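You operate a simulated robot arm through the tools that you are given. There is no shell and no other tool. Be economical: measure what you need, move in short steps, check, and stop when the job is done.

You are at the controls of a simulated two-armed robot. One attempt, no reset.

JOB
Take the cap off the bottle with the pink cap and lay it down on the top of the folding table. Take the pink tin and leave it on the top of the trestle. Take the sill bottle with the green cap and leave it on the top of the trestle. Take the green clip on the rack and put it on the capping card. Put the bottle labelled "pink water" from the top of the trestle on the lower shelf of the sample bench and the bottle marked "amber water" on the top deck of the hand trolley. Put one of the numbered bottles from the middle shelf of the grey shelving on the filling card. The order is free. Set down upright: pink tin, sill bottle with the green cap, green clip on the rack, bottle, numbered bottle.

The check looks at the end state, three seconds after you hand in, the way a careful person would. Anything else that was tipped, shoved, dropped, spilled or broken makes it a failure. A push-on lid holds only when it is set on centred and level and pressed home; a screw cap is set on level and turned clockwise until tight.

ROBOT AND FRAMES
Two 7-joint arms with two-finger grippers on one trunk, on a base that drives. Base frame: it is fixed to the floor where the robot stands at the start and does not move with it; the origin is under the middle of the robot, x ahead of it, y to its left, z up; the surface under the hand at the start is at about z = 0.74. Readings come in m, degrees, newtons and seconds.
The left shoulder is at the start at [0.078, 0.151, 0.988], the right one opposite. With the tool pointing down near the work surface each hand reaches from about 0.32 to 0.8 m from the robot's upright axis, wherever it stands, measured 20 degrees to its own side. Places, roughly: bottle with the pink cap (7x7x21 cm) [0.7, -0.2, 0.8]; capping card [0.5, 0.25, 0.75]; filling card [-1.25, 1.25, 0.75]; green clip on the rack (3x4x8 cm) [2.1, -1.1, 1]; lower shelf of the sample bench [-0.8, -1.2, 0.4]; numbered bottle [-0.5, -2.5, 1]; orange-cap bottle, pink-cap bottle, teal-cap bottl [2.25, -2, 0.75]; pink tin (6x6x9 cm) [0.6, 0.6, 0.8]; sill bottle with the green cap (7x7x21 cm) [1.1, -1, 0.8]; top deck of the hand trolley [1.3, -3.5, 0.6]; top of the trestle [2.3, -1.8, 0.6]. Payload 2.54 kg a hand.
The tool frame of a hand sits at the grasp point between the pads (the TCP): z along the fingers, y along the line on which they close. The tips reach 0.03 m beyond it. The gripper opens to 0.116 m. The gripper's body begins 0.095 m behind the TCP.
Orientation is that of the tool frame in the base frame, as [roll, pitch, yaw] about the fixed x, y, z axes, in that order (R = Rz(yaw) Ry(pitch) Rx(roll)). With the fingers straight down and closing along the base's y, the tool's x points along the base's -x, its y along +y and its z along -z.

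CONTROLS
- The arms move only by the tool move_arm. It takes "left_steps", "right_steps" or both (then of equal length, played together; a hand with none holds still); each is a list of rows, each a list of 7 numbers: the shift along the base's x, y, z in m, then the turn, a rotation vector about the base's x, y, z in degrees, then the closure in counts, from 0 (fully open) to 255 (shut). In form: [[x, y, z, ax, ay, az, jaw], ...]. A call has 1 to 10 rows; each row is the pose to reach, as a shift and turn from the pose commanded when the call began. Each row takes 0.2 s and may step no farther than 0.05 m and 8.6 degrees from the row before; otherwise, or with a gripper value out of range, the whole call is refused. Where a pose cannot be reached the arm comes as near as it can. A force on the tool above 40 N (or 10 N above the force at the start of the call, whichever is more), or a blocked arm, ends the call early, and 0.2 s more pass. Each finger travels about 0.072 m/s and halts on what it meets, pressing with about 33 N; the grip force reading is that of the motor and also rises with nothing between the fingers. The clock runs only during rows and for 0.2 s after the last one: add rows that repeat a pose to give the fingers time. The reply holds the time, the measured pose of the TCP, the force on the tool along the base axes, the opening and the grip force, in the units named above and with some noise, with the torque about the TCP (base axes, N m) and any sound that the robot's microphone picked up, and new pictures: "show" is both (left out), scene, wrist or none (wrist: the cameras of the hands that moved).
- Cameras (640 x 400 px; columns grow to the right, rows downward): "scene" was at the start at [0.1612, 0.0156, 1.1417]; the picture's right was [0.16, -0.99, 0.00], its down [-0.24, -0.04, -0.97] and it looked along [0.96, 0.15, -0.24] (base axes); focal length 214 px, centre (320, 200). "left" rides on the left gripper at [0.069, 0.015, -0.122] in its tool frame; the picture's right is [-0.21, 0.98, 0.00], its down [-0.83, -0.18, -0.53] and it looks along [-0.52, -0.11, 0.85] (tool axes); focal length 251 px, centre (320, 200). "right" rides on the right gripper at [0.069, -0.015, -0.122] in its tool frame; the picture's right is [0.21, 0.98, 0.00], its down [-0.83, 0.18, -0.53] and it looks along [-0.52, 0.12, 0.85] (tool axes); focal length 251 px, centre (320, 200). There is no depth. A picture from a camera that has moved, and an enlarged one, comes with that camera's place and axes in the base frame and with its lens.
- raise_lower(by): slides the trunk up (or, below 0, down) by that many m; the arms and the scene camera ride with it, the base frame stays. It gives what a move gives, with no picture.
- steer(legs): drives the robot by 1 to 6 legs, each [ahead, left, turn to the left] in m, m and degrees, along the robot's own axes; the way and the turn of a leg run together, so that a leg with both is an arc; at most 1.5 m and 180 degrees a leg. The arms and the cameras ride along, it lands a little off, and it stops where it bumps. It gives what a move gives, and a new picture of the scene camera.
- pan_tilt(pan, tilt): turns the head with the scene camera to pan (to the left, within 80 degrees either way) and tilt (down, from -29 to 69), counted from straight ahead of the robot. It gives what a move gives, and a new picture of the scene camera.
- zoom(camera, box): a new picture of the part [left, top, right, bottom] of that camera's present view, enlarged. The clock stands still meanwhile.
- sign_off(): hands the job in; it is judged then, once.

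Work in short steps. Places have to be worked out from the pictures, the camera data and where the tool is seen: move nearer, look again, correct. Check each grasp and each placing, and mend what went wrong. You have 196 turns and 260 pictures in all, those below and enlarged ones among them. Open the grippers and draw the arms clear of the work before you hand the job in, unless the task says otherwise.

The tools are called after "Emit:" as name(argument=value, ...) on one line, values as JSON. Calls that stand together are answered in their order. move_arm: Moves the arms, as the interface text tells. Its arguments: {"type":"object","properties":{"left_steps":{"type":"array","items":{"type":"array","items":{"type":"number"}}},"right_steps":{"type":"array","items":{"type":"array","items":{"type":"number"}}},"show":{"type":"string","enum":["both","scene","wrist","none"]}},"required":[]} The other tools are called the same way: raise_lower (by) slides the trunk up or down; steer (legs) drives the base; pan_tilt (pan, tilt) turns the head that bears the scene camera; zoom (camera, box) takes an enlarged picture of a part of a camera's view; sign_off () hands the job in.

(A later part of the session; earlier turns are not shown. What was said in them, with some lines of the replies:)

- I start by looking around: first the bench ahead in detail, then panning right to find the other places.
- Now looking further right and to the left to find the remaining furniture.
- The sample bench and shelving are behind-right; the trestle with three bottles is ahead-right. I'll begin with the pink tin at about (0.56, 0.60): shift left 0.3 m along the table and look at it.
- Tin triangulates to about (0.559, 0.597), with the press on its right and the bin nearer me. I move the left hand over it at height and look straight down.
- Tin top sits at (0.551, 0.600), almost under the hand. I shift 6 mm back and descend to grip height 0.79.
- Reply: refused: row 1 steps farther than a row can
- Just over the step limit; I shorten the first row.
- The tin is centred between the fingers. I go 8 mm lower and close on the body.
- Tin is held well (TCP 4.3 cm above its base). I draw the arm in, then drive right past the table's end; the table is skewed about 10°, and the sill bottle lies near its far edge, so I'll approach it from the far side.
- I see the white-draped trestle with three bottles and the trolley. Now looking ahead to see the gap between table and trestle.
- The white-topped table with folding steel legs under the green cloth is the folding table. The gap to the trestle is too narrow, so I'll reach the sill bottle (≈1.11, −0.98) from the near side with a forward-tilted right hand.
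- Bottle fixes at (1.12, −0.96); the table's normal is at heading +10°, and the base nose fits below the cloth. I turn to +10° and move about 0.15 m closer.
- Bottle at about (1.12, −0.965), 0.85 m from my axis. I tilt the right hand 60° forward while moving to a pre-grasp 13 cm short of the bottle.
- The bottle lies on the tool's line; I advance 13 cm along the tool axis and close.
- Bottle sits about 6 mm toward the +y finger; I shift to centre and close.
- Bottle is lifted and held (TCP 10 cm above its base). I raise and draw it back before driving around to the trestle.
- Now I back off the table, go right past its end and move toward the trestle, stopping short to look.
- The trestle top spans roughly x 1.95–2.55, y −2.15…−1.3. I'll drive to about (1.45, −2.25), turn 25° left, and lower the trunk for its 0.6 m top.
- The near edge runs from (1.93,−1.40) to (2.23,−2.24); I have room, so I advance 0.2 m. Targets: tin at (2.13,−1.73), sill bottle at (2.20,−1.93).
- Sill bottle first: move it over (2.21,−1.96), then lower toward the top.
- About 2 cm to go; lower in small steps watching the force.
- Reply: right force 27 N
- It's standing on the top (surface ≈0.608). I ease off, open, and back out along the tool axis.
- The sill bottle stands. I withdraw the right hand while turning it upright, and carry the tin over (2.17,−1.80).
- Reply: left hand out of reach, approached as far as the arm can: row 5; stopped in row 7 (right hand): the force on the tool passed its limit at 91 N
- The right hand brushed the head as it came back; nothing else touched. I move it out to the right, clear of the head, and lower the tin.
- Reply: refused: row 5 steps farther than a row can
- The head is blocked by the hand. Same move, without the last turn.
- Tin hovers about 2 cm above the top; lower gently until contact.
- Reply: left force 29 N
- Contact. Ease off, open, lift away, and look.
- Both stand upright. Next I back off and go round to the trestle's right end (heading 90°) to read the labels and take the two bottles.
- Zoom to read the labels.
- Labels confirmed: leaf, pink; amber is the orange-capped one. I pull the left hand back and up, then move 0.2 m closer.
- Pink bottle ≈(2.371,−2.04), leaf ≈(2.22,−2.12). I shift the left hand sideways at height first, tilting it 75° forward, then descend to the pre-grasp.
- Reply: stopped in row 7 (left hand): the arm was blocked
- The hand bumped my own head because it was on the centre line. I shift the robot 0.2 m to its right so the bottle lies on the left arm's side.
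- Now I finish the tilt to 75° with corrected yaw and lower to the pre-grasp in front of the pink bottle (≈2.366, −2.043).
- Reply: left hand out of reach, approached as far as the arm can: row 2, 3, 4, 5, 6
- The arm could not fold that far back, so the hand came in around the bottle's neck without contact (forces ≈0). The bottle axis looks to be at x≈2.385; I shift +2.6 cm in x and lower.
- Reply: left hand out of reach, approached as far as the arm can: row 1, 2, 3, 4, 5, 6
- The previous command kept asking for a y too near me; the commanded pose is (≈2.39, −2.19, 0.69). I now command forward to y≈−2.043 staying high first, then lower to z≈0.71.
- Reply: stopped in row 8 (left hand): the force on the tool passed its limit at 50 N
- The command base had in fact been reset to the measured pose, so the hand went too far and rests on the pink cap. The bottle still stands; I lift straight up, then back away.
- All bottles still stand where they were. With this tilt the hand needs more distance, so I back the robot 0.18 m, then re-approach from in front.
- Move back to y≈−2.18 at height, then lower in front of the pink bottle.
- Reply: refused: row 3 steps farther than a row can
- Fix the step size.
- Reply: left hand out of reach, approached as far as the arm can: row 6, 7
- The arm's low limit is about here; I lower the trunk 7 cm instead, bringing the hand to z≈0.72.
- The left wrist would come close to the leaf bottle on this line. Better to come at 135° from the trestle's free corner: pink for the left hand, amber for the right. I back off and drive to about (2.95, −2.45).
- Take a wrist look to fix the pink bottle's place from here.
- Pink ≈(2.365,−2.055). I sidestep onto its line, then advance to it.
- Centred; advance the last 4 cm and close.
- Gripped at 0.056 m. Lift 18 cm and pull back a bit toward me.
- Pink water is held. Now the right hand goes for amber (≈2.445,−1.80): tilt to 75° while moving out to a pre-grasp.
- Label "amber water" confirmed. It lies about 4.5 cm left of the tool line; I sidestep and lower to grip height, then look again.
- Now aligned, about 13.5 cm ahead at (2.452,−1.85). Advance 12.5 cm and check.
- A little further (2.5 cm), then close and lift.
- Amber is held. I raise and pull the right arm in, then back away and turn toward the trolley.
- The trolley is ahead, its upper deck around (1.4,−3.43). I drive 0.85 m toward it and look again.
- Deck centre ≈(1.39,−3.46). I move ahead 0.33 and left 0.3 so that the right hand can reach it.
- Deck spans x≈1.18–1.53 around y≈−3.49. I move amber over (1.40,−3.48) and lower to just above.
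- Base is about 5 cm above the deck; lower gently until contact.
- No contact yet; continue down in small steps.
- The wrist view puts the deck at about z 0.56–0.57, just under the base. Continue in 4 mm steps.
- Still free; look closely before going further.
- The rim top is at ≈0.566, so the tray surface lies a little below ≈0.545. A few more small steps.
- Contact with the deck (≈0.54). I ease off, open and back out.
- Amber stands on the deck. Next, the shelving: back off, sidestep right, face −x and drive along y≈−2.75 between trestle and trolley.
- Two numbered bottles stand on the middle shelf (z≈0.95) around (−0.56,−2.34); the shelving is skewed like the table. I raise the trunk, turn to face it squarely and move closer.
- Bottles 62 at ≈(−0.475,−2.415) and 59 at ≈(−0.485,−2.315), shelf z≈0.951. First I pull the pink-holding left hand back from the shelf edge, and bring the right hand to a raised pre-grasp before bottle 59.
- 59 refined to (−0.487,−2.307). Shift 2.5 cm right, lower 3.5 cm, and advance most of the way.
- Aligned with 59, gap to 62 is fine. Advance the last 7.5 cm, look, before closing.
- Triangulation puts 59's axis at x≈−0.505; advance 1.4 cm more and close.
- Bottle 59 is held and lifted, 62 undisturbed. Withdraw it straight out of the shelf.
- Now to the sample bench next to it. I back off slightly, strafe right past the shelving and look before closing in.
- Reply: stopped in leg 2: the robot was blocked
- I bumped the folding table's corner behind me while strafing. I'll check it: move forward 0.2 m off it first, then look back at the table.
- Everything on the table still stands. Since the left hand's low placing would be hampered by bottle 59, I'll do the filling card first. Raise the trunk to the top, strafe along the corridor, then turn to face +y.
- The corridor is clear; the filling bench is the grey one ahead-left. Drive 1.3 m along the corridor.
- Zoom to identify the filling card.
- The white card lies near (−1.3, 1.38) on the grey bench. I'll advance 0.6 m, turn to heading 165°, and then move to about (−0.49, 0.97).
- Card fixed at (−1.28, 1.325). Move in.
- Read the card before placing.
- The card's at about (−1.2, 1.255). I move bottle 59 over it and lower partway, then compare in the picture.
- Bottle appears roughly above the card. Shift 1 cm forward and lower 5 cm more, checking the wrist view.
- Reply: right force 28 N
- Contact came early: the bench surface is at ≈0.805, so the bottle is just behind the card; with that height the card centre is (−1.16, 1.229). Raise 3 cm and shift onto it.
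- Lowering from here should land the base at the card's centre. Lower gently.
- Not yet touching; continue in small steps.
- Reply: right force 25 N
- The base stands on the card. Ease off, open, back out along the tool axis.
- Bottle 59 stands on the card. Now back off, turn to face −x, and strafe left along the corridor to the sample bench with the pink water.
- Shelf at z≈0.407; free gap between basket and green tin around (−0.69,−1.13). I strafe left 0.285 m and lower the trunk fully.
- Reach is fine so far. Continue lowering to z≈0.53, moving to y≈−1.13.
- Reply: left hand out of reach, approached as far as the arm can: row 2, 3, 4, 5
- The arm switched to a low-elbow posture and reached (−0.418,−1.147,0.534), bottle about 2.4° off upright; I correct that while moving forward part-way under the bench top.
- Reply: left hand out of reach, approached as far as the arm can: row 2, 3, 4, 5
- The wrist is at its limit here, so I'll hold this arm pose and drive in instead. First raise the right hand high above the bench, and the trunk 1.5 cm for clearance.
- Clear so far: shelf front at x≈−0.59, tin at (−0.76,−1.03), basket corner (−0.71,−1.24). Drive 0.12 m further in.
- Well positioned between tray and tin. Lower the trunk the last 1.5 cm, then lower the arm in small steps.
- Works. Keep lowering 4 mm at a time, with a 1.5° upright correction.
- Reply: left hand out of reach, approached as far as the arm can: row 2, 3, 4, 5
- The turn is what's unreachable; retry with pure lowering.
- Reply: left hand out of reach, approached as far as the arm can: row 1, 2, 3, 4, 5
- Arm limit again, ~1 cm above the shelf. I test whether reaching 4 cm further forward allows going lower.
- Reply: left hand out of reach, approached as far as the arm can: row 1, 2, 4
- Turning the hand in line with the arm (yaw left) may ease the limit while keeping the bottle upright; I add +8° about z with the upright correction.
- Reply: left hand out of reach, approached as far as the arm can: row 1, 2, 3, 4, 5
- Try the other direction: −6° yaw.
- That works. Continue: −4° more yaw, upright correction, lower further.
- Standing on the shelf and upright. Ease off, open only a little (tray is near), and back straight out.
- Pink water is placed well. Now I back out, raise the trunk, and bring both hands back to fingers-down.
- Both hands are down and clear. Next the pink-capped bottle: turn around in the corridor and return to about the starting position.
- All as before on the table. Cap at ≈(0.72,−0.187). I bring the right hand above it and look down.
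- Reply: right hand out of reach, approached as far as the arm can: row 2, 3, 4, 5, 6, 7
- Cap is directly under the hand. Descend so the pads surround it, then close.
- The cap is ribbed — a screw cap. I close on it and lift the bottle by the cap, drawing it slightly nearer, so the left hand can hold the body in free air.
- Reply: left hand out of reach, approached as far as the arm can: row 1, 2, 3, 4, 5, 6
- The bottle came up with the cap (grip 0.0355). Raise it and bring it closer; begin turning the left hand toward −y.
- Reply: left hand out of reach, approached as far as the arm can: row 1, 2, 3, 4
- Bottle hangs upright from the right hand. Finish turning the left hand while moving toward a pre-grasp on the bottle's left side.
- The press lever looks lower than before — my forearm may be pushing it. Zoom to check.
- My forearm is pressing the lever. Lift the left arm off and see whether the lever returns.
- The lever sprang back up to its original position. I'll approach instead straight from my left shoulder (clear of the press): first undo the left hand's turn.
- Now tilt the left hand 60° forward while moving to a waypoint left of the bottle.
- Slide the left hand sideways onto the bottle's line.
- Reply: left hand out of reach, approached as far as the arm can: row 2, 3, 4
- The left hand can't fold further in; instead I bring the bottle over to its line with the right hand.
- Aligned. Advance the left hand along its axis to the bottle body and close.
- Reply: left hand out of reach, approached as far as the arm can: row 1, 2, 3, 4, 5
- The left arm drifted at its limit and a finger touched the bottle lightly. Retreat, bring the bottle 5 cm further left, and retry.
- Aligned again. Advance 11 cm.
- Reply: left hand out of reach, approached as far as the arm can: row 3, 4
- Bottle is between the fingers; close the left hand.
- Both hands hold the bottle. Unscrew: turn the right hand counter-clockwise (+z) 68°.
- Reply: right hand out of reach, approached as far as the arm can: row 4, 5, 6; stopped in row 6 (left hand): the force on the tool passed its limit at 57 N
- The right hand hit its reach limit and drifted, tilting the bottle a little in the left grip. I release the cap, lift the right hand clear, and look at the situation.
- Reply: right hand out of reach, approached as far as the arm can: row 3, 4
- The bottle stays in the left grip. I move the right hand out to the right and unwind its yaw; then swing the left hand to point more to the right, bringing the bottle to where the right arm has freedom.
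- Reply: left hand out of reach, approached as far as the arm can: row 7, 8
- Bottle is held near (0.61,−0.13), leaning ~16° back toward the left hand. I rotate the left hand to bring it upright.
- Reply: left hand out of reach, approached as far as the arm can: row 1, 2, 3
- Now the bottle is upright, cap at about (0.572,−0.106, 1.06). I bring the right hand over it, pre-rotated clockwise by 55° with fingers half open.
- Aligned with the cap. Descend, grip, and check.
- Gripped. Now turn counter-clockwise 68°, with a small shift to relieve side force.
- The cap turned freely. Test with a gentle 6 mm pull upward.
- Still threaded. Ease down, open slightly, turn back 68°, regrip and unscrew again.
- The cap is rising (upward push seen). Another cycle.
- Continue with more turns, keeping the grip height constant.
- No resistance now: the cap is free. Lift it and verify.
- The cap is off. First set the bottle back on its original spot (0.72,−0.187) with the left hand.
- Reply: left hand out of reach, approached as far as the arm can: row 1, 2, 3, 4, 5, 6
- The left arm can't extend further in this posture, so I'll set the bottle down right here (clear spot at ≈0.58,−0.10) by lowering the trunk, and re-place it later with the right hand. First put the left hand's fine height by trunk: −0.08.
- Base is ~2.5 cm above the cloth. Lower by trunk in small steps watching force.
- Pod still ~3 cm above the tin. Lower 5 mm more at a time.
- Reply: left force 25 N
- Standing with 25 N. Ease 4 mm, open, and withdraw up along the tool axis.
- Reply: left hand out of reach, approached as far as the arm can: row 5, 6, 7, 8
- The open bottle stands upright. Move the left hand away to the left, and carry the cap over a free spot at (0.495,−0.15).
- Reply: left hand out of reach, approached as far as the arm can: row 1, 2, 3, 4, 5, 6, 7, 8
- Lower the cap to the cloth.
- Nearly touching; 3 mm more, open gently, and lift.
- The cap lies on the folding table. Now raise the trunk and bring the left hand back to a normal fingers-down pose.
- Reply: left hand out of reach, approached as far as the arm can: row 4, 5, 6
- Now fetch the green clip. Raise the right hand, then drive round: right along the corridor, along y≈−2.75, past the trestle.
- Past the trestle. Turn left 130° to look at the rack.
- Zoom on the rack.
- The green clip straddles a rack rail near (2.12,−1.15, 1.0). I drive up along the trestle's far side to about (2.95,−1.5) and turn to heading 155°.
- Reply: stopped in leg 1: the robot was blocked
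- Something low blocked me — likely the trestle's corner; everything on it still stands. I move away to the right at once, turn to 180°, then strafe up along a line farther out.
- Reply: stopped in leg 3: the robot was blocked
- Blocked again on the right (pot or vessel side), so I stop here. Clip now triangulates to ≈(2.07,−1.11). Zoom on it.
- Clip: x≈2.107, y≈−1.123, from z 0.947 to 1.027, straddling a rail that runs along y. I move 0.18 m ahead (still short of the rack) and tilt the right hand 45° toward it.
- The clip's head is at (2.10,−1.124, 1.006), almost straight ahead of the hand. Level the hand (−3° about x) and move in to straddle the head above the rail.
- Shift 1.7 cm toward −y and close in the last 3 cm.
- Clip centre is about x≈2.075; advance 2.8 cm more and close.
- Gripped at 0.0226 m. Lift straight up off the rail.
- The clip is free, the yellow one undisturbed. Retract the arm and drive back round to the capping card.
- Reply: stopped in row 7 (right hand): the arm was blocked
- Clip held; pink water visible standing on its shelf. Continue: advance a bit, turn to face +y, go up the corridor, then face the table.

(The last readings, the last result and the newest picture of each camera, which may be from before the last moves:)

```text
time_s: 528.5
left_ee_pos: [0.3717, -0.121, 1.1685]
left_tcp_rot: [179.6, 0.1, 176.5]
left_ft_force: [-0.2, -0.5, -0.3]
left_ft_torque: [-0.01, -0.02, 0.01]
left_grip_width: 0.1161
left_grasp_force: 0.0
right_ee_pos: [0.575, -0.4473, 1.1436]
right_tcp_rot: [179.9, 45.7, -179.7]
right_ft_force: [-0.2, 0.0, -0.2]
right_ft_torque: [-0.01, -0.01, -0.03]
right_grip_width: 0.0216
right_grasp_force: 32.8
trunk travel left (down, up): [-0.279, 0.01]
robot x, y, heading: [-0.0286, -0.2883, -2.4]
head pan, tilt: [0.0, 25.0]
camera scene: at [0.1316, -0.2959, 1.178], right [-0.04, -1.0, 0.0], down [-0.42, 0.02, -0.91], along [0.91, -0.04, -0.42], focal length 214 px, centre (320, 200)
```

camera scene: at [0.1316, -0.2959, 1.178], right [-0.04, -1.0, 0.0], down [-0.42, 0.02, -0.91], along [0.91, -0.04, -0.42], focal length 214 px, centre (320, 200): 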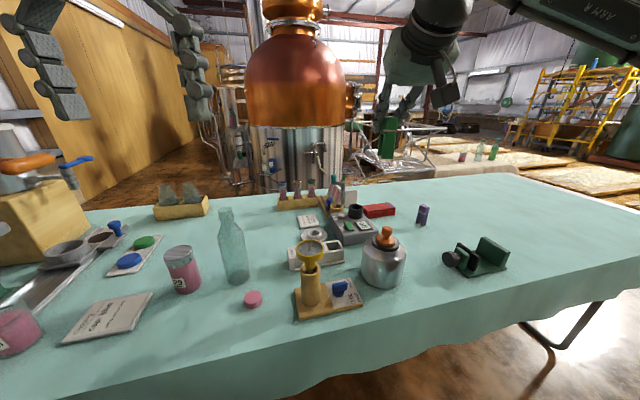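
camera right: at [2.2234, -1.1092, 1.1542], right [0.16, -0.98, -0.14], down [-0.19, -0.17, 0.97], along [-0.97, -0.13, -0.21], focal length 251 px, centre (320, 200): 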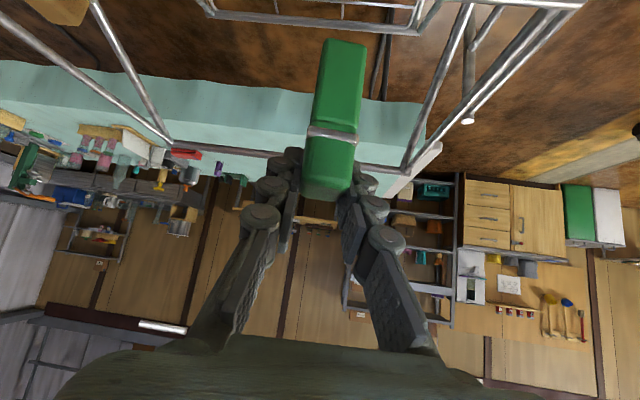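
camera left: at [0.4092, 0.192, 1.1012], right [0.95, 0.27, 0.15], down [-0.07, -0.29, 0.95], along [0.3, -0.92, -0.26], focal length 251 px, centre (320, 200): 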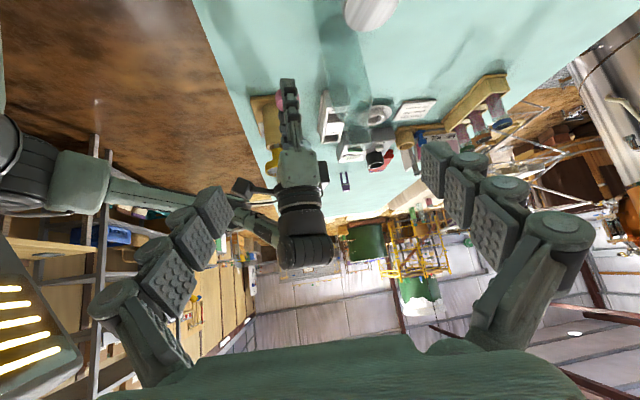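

Strafe left to bring the capping card in front of the right hand.

Emit:
steer(legs=[[-0.07, 0.66, 2.4]])

Emit:
pan_tilt(pan=-5, tilt=40)

```text
time_s: 535.2
left_ee_pos: [0.2949, 0.5591, 1.1678]
left_tcp_rot: [179.6, 0.2, -179.7]
left_ft_force: [0.7, 0.4, 0.2]
left_ft_torque: [0.01, 0.0, 0.03]
left_grip_width: 0.1158
left_grasp_force: 0.1
right_ee_pos: [0.52, 0.2434, 1.1434]
right_tcp_rot: [179.8, 45.7, -175.9]
right_ft_force: [0.1, -0.3, 0.8]
right_ft_torque: [-0.01, 0.01, 0.02]
right_grip_width: 0.0217
right_grasp_force: 32.8
trunk travel left (down, up): [-0.279, 0.01]
robot x, y, heading: [-0.0908, 0.361, 1.3]
head pan, tilt: [0.0, 25.0]
camera scene: at [0.0676, 0.3677, 1.178], right [0.02, -1.0, 0.0], down [-0.42, -0.01, -0.91], along [0.91, 0.02, -0.42], focal length 214 px, centre (320, 200)
```

scene: 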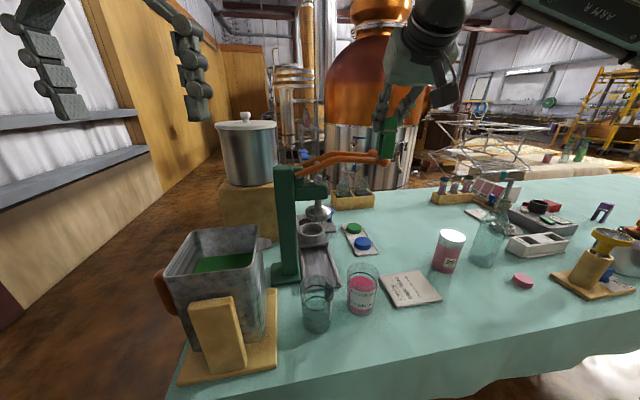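

```text
time_s: 536.0
left_ee_pos: [0.2958, 0.5582, 1.1683]
left_tcp_rot: [179.6, 0.1, -179.7]
left_ft_force: [0.0, -0.4, 0.1]
left_ft_torque: [0.0, 0.0, 0.0]
left_grip_width: 0.1159
left_grasp_force: 0.2
right_ee_pos: [0.5185, 0.2441, 1.1444]
right_tcp_rot: [180.0, 45.7, -176.0]
right_ft_force: [0.4, -0.5, 0.2]
right_ft_torque: [-0.01, -0.02, -0.01]
right_grip_width: 0.0217
right_grasp_force: 32.9
trunk travel left (down, up): [-0.279, 0.01]
robot x, y, heading: [-0.0965, 0.3641, 0.8]
head pan, tilt: [-5.0, 40.0]
camera scene: at [0.0604, 0.3601, 1.1548], right [-0.06, -1.0, 0.0], down [-0.64, 0.04, -0.77], along [0.76, -0.05, -0.64], focal length 214 px, centre (320, 200)
```

scene: 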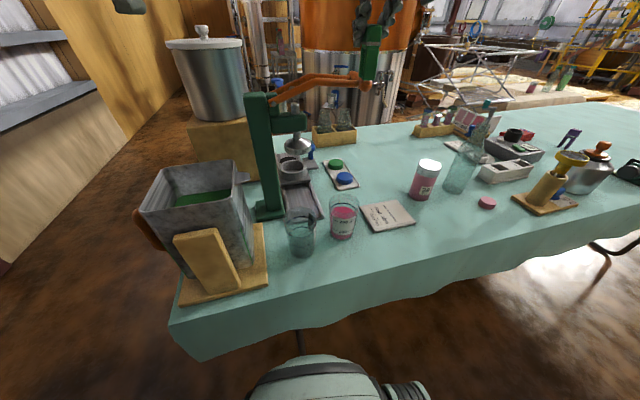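

Card centre is (0.467, 0.150). I back off 8 cm for comfortable reach, and move the clip over the card.

Emit:
steer(legs=[[-0.08, 0, 0]])

Emit:
move_arm(right_steps=[[0.006, -0.03, -0.03, 0, 0, -1.5, 255], [0.012, -0.06, -0.06, 0, 0, -3, 255], [0.018, -0.094, -0.09, 0, 0, -4, 255], [0.02, -0.094, -0.13, 0, 0, -4, 255], [0.02, -0.094, -0.17, 0, 0, -4, 255], [0.02, -0.094, -0.21, 0, 0, -4, 255], [0.02, -0.094, -0.25, 0, 0, -4, 255]])

```text
time_s: 537.1
left_ee_pos: [0.2151, 0.5566, 1.1693]
left_tcp_rot: [179.6, 0.1, -179.8]
left_ft_force: [-1.3, -0.4, -0.8]
left_ft_torque: [-0.01, -0.05, 0.0]
left_grip_width: 0.1157
left_grasp_force: 0.2
right_ee_pos: [0.4388, 0.2412, 1.1446]
right_tcp_rot: [179.9, 45.8, -175.9]
right_ft_force: [0.1, -0.5, 0.3]
right_ft_torque: [0.05, 0.01, 0.01]
right_grip_width: 0.0216
right_grasp_force: 33.2
trunk travel left (down, up): [-0.279, 0.01]
robot x, y, heading: [-0.1755, 0.3607, 1.3]
head pan, tilt: [-5.0, 40.0]
camera scene: at [-0.0204, 0.3582, 1.1548], right [-0.06, -1.0, 0.0], down [-0.64, 0.04, -0.77], along [0.77, -0.05, -0.64], focal length 214 px, centre (320, 200)
```

scene: 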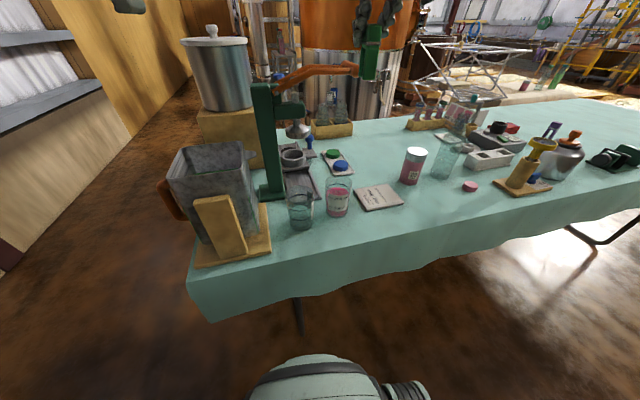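

```text
time_s: 538.7
left_ee_pos: [0.2168, 0.5563, 1.1678]
left_tcp_rot: [179.7, 0.2, -179.8]
left_ft_force: [0.0, -0.5, -0.1]
left_ft_torque: [-0.03, 0.0, 0.03]
left_grip_width: 0.116
left_grasp_force: 0.0
right_ee_pos: [0.4577, 0.1457, 0.8943]
right_tcp_rot: [179.9, 45.7, -179.9]
right_ft_force: [-0.2, -0.5, -0.8]
right_ft_torque: [0.0, -0.01, -0.01]
right_grip_width: 0.0215
right_grasp_force: 33.1
trunk travel left (down, up): [-0.279, 0.01]
robot x, y, heading: [-0.1702, 0.3599, 1.2]
head pan, tilt: [-5.0, 40.0]
camera scene: at [-0.0194, 0.3581, 1.1547], right [-0.06, -1.0, 0.0], down [-0.64, 0.04, -0.77], along [0.76, -0.05, -0.64], focal length 214 px, centre (320, 200)
camera right: at [0.323, 0.1313, 0.9301], right [-0.15, 0.98, -0.15], down [0.19, 0.18, 0.96], along [0.97, 0.12, -0.22], focal length 251 px, centre (320, 200)
```

scene: 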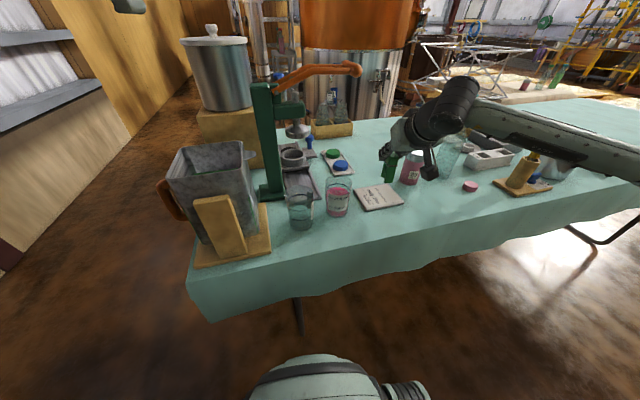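
right: 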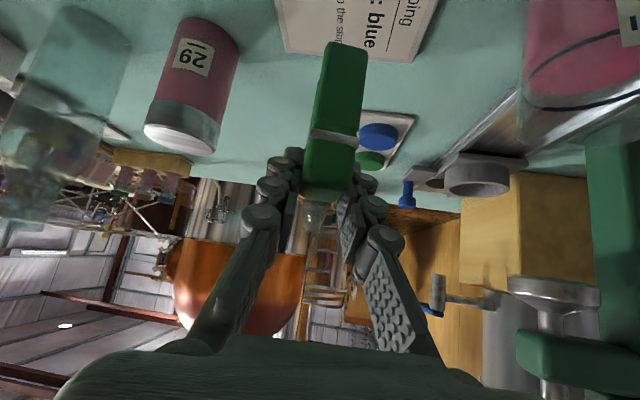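

Card centre ≈(0.466,0.152); clip is over it. Lower toward contact.

Emit:
move_arm(right_steps=[[0, 0.003, -0.03, 0, 0, 0, 255], [0, 0.003, -0.055, 0, 0, 0, 255], [0, 0.003, -0.065, 0, 0, 0, 255], [0, 0.003, -0.071, 0, 0, 0, 255], [0, 0.003, -0.075, 0, 0, 0, 255]])

Emit:
zoom(camera="scene", box=[320, 120, 480, 220])

```text
time_s: 539.9
left_ee_pos: [0.2133, 0.5566, 1.1692]
left_tcp_rot: [179.6, 0.2, -179.6]
left_ft_force: [-0.6, 0.1, 0.1]
left_ft_torque: [0.0, -0.01, -0.02]
left_grip_width: 0.1161
left_grasp_force: 0.1
right_ee_pos: [0.4595, 0.1508, 0.8243]
right_tcp_rot: [179.9, 46.3, -180.0]
right_ft_force: [-4.9, -2.6, 19.4]
right_ft_torque: [-0.14, 0.75, 0.05]
right_grip_width: 0.0215
right_grasp_force: 33.3
trunk travel left (down, up): [-0.279, 0.01]
robot x, y, heading: [-0.1753, 0.365, 1.3]
head pan, tilt: [-5.0, 40.0]
camera scene: at [-0.0217, 0.3586, 1.1555], right [-0.06, -1.0, 0.0], down [-0.64, 0.04, -0.77], along [0.77, -0.05, -0.64], focal length 214 px, centre (320, 200)
camera right: at [0.3238, 0.1353, 0.8576], right [-0.15, 0.98, -0.15], down [0.18, 0.18, 0.97], along [0.97, 0.12, -0.21], focal length 251 px, centre (320, 200)
```

scene: 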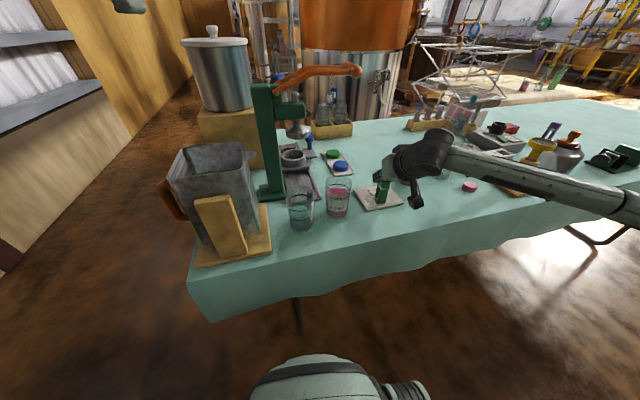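
right: 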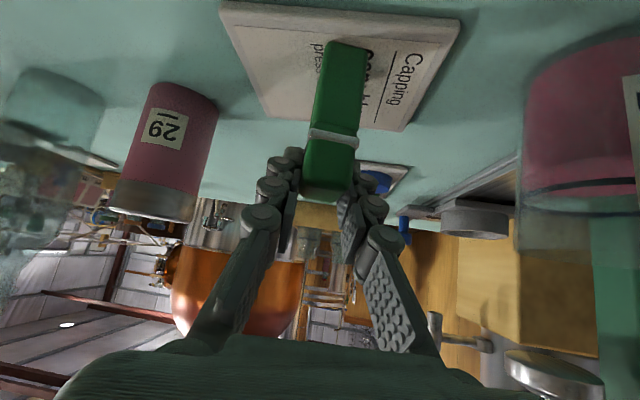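

```text
4.00 times, centred on (400, 170) of scene
camera zoom: at [-0.0217, 0.3586, 1.1555], right [-0.06, -1.0, 0.0], down [-0.64, 0.04, -0.77], along [0.77, -0.05, -0.64], focal length 858 px, centre (0, 320)
```

zoom: 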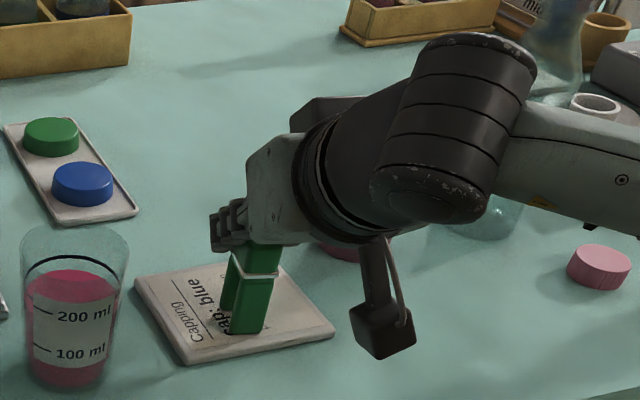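

Clip stands on the card; the near leg bears first. I ease off slightly with +1.5° pitch to level it.

Emit:
move_arm(right_steps=[[0, 0, 0.004, 0, 1.0, 0, 255], [0, 0, 0.004, 0, 2.0, 0, 255], [0, 0, 0.002, 0, 2.0, 0, 255]], show="none")

```text
time_s: 540.7
left_ee_pos: [0.2143, 0.5564, 1.1678]
left_tcp_rot: [179.6, 0.3, -179.6]
left_ft_force: [-1.1, -0.5, -0.6]
left_ft_torque: [0.01, -0.02, 0.01]
left_grip_width: 0.1158
left_grasp_force: 0.2
right_ee_pos: [0.4605, 0.1518, 0.8232]
right_tcp_rot: [179.9, 43.9, -179.9]
right_ft_force: [1.3, -1.0, 16.9]
right_ft_torque: [-0.08, -0.16, 0.0]
right_grip_width: 0.0216
right_grasp_force: 33.1
trunk travel left (down, up): [-0.279, 0.01]
robot x, y, heading: [-0.1747, 0.3608, 1.3]
head pan, tilt: [-5.0, 40.0]
```

Now it bears evenly on both legs. Ease off, open, and back away along the tool axis.

Emit:
move_arm(right_steps=[[0, 0, 0.003, 0, 0, 0, 255], [0, 0, 0.003, 0, 0, 0, 225], [0, 0, 0.003, 0, 0, 0, 190], [0, 0, 0.003, 0, 0, 0, 150], [0, 0, 0.003, 0, 0, 0, 130], [-0.025, 0, 0.029, 0, 0, 0, 130], [-0.05, 0, 0.055, 0, 0, 0, 130], [-0.075, 0, 0.085, 0, 0, 0, 130], [-0.1, 0, 0.125, 0, 0, 0, 130]], show="both")

Emit:
zoom(camera="scene", box=[320, 120, 480, 220])

```text
time_s: 542.7
left_ee_pos: [0.2148, 0.5572, 1.1676]
left_tcp_rot: [179.7, 0.0, -179.7]
left_ft_force: [0.0, 0.2, -0.2]
left_ft_torque: [-0.01, -0.07, 0.01]
left_grip_width: 0.1161
left_grasp_force: 0.1
right_ee_pos: [0.3588, 0.1486, 0.9468]
right_tcp_rot: [-180.0, 43.7, -179.9]
right_ft_force: [-0.4, 0.0, -1.1]
right_ft_torque: [0.0, 0.01, 0.0]
right_grip_width: 0.057
right_grasp_force: 0.2
trunk travel left (down, up): [-0.279, 0.01]
robot x, y, heading: [-0.1733, 0.3632, 1.4]
head pan, tilt: [-5.0, 40.0]
camera scene: at [-0.02, 0.3584, 1.1547], right [-0.06, -1.0, 0.0], down [-0.64, 0.04, -0.77], along [0.76, -0.05, -0.64], focal length 214 px, centre (320, 200)
camera right: at [0.2259, 0.1337, 0.9868], right [-0.16, 0.98, -0.15], down [0.23, 0.18, 0.96], along [0.96, 0.12, -0.25], focal length 251 px, centre (320, 200)
```

scene: 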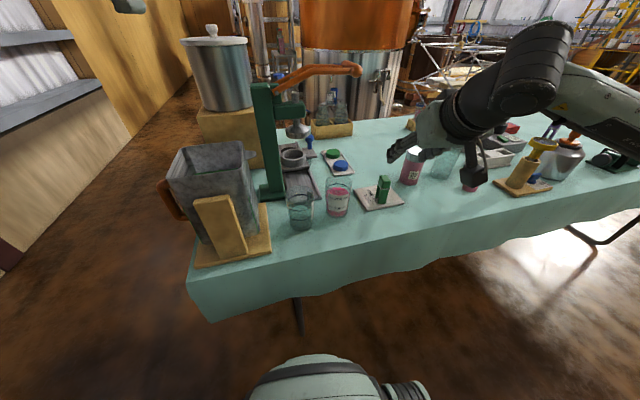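
right: 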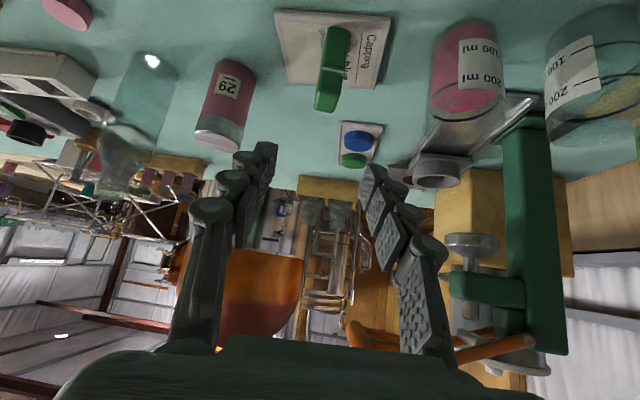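

```text
4.00 times, centred on (400, 170) of scene
camera zoom: at [-0.02, 0.3584, 1.1547], right [-0.06, -1.0, 0.0], down [-0.64, 0.04, -0.77], along [0.76, -0.05, -0.64], focal length 858 px, centre (0, 320)
```

zoom: 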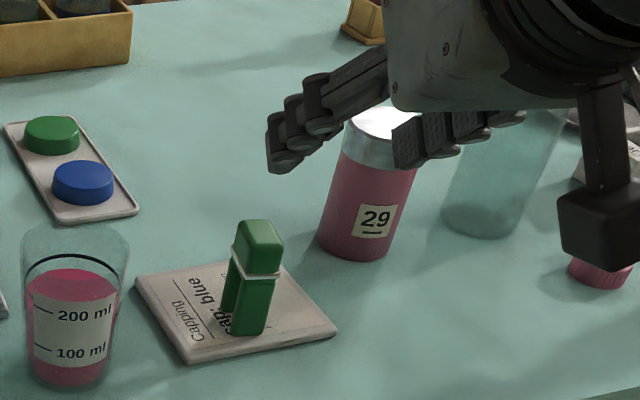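

The clip stands upright on the capping card. Draw the right arm up and clear, back off, and take a last look at the table.

Emit:
move_arm(right_steps=[[0, 0, 0.04, 0, 0, 0, 0], [0, 0, 0.08, 0, 0, 0, 0], [0, -0.02, 0.12, 0, 0, 0, 0], [0, -0.04, 0.16, 0, 0, 0, 0], [0, -0.05, 0.2, 0, 0, 0, 0]], show="none")

Emit:
steer(legs=[[-0.15, 0, 0]])

Emit:
pan_tilt(pan=-25, tilt=20)

Emit:
zoom(camera="scene", box=[160, 80, 480, 280])

```text
time_s: 543.9
left_ee_pos: [0.2147, 0.5576, 1.167]
left_tcp_rot: [179.6, 0.1, -179.6]
left_ft_force: [-0.8, 0.5, 0.2]
left_ft_torque: [0.01, 0.0, 0.0]
left_grip_width: 0.1161
left_grasp_force: 0.0
right_ee_pos: [0.3597, 0.1002, 1.1465]
right_tcp_rot: [179.9, 43.8, -179.8]
right_ft_force: [-0.5, -0.1, 0.0]
right_ft_torque: [0.02, -0.02, 0.01]
right_grip_width: 0.1162
right_grasp_force: 0.2
trunk travel left (down, up): [-0.279, 0.01]
robot x, y, heading: [-0.1742, 0.3589, 1.4]
head pan, tilt: [-5.0, 40.0]
```

```text
time_s: 545.2
left_ee_pos: [0.065, 0.552, 1.1682]
left_tcp_rot: [179.6, 0.1, -179.8]
left_ft_force: [-1.0, 0.5, 0.1]
left_ft_torque: [0.0, -0.03, 0.02]
left_grip_width: 0.1159
left_grasp_force: 0.0
right_ee_pos: [0.2092, 0.0951, 1.1466]
right_tcp_rot: [179.9, 43.7, -179.9]
right_ft_force: [-0.5, -0.5, -0.2]
right_ft_torque: [-0.03, 0.0, -0.02]
right_grip_width: 0.1158
right_grasp_force: 0.0
trunk travel left (down, up): [-0.279, 0.01]
robot x, y, heading: [-0.3229, 0.3558, 1.5]
head pan, tilt: [-5.0, 40.0]
camera scene: at [-0.1704, 0.3547, 1.1548], right [-0.06, -1.0, 0.0], down [-0.64, 0.04, -0.77], along [0.77, -0.05, -0.64], focal length 214 px, centre (320, 200)
```

scene: 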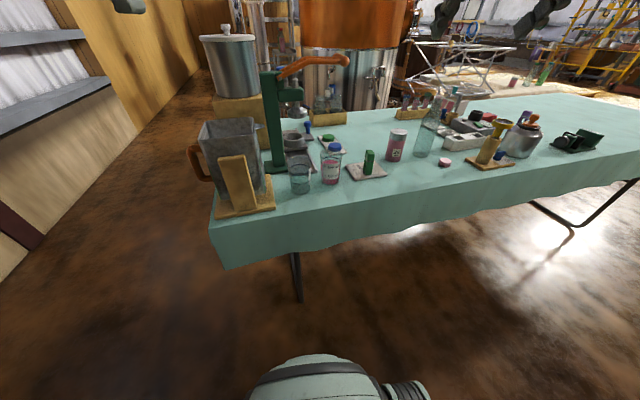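

```text
time_s: 546.1
left_ee_pos: [0.0662, 0.5529, 1.1677]
left_tcp_rot: [179.6, 0.0, -179.8]
left_ft_force: [-0.3, -0.4, -0.1]
left_ft_torque: [0.01, 0.01, 0.0]
left_grip_width: 0.116
left_grasp_force: 0.0
right_ee_pos: [0.21, 0.0968, 1.1458]
right_tcp_rot: [180.0, 43.7, -179.9]
right_ft_force: [-0.4, -0.4, 0.1]
right_ft_torque: [-0.03, -0.03, 0.03]
right_grip_width: 0.1162
right_grasp_force: 0.1
trunk travel left (down, up): [-0.279, 0.01]
robot x, y, heading: [-0.3231, 0.3579, 1.5]
head pan, tilt: [-25.0, 20.0]
camera scene: at [-0.1692, 0.3229, 1.186], right [-0.4, -0.92, 0.0], down [-0.31, 0.14, -0.94], along [0.86, -0.38, -0.34], focal length 214 px, centre (320, 200)
```

scene: 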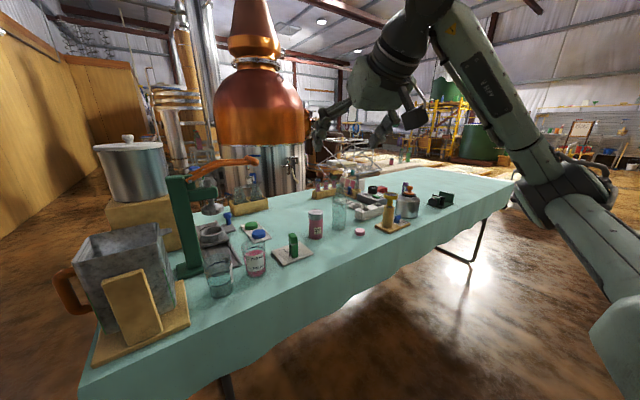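

```text
2.00 times, centred on (320, 180) of scene
camera zoom: at [-0.1692, 0.3229, 1.186], right [-0.4, -0.92, 0.0], down [-0.31, 0.14, -0.94], along [0.86, -0.38, -0.34], focal length 429 px, centre (320, 240)
```

zoom: 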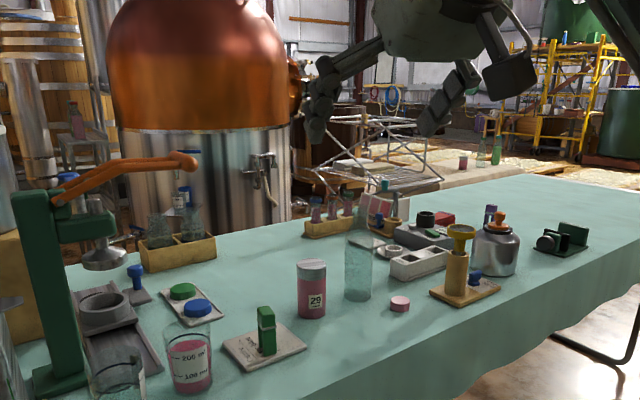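

Everything is in place: the clip stands on its card, the cap is on the table, and the trestle items are upright. Both grippers are open and clear, so I hand in.

Emit:
sign_off()

```text
The job is handed in.
```

I handed the job in with all seven items placed and everything I could see standing upright, but there were a few bumps along the way.

- **Pink-cap bottle:** the cap is off and lying on the folding table. I set the open bottle down about 16 cm from where it started and left it there.
- **Trestle:** the pink tin and the green-capped sill bottle are on the top.
- **Green clip:** it stands on the capping card.
- **Pink water:** it is on the lower shelf of the sample bench.
- **Amber water:** it is on the top deck of the hand trolley.
- **Numbered bottle:** I chose 59, and it stands on the filling card.

These contacts happened on the way; nothing fell that I could see:
- The base bumped the folding table's corner once, and it bumped what was probably the trestle's corner once.
- The base was blocked beside the vessel near the rack, and later the right arm was too, so it may have touched something there.
- My forearm pressed the press lever down briefly, and it sprang back up.
- The left hand rested on the pink-water cap once before I gripped that bottle.
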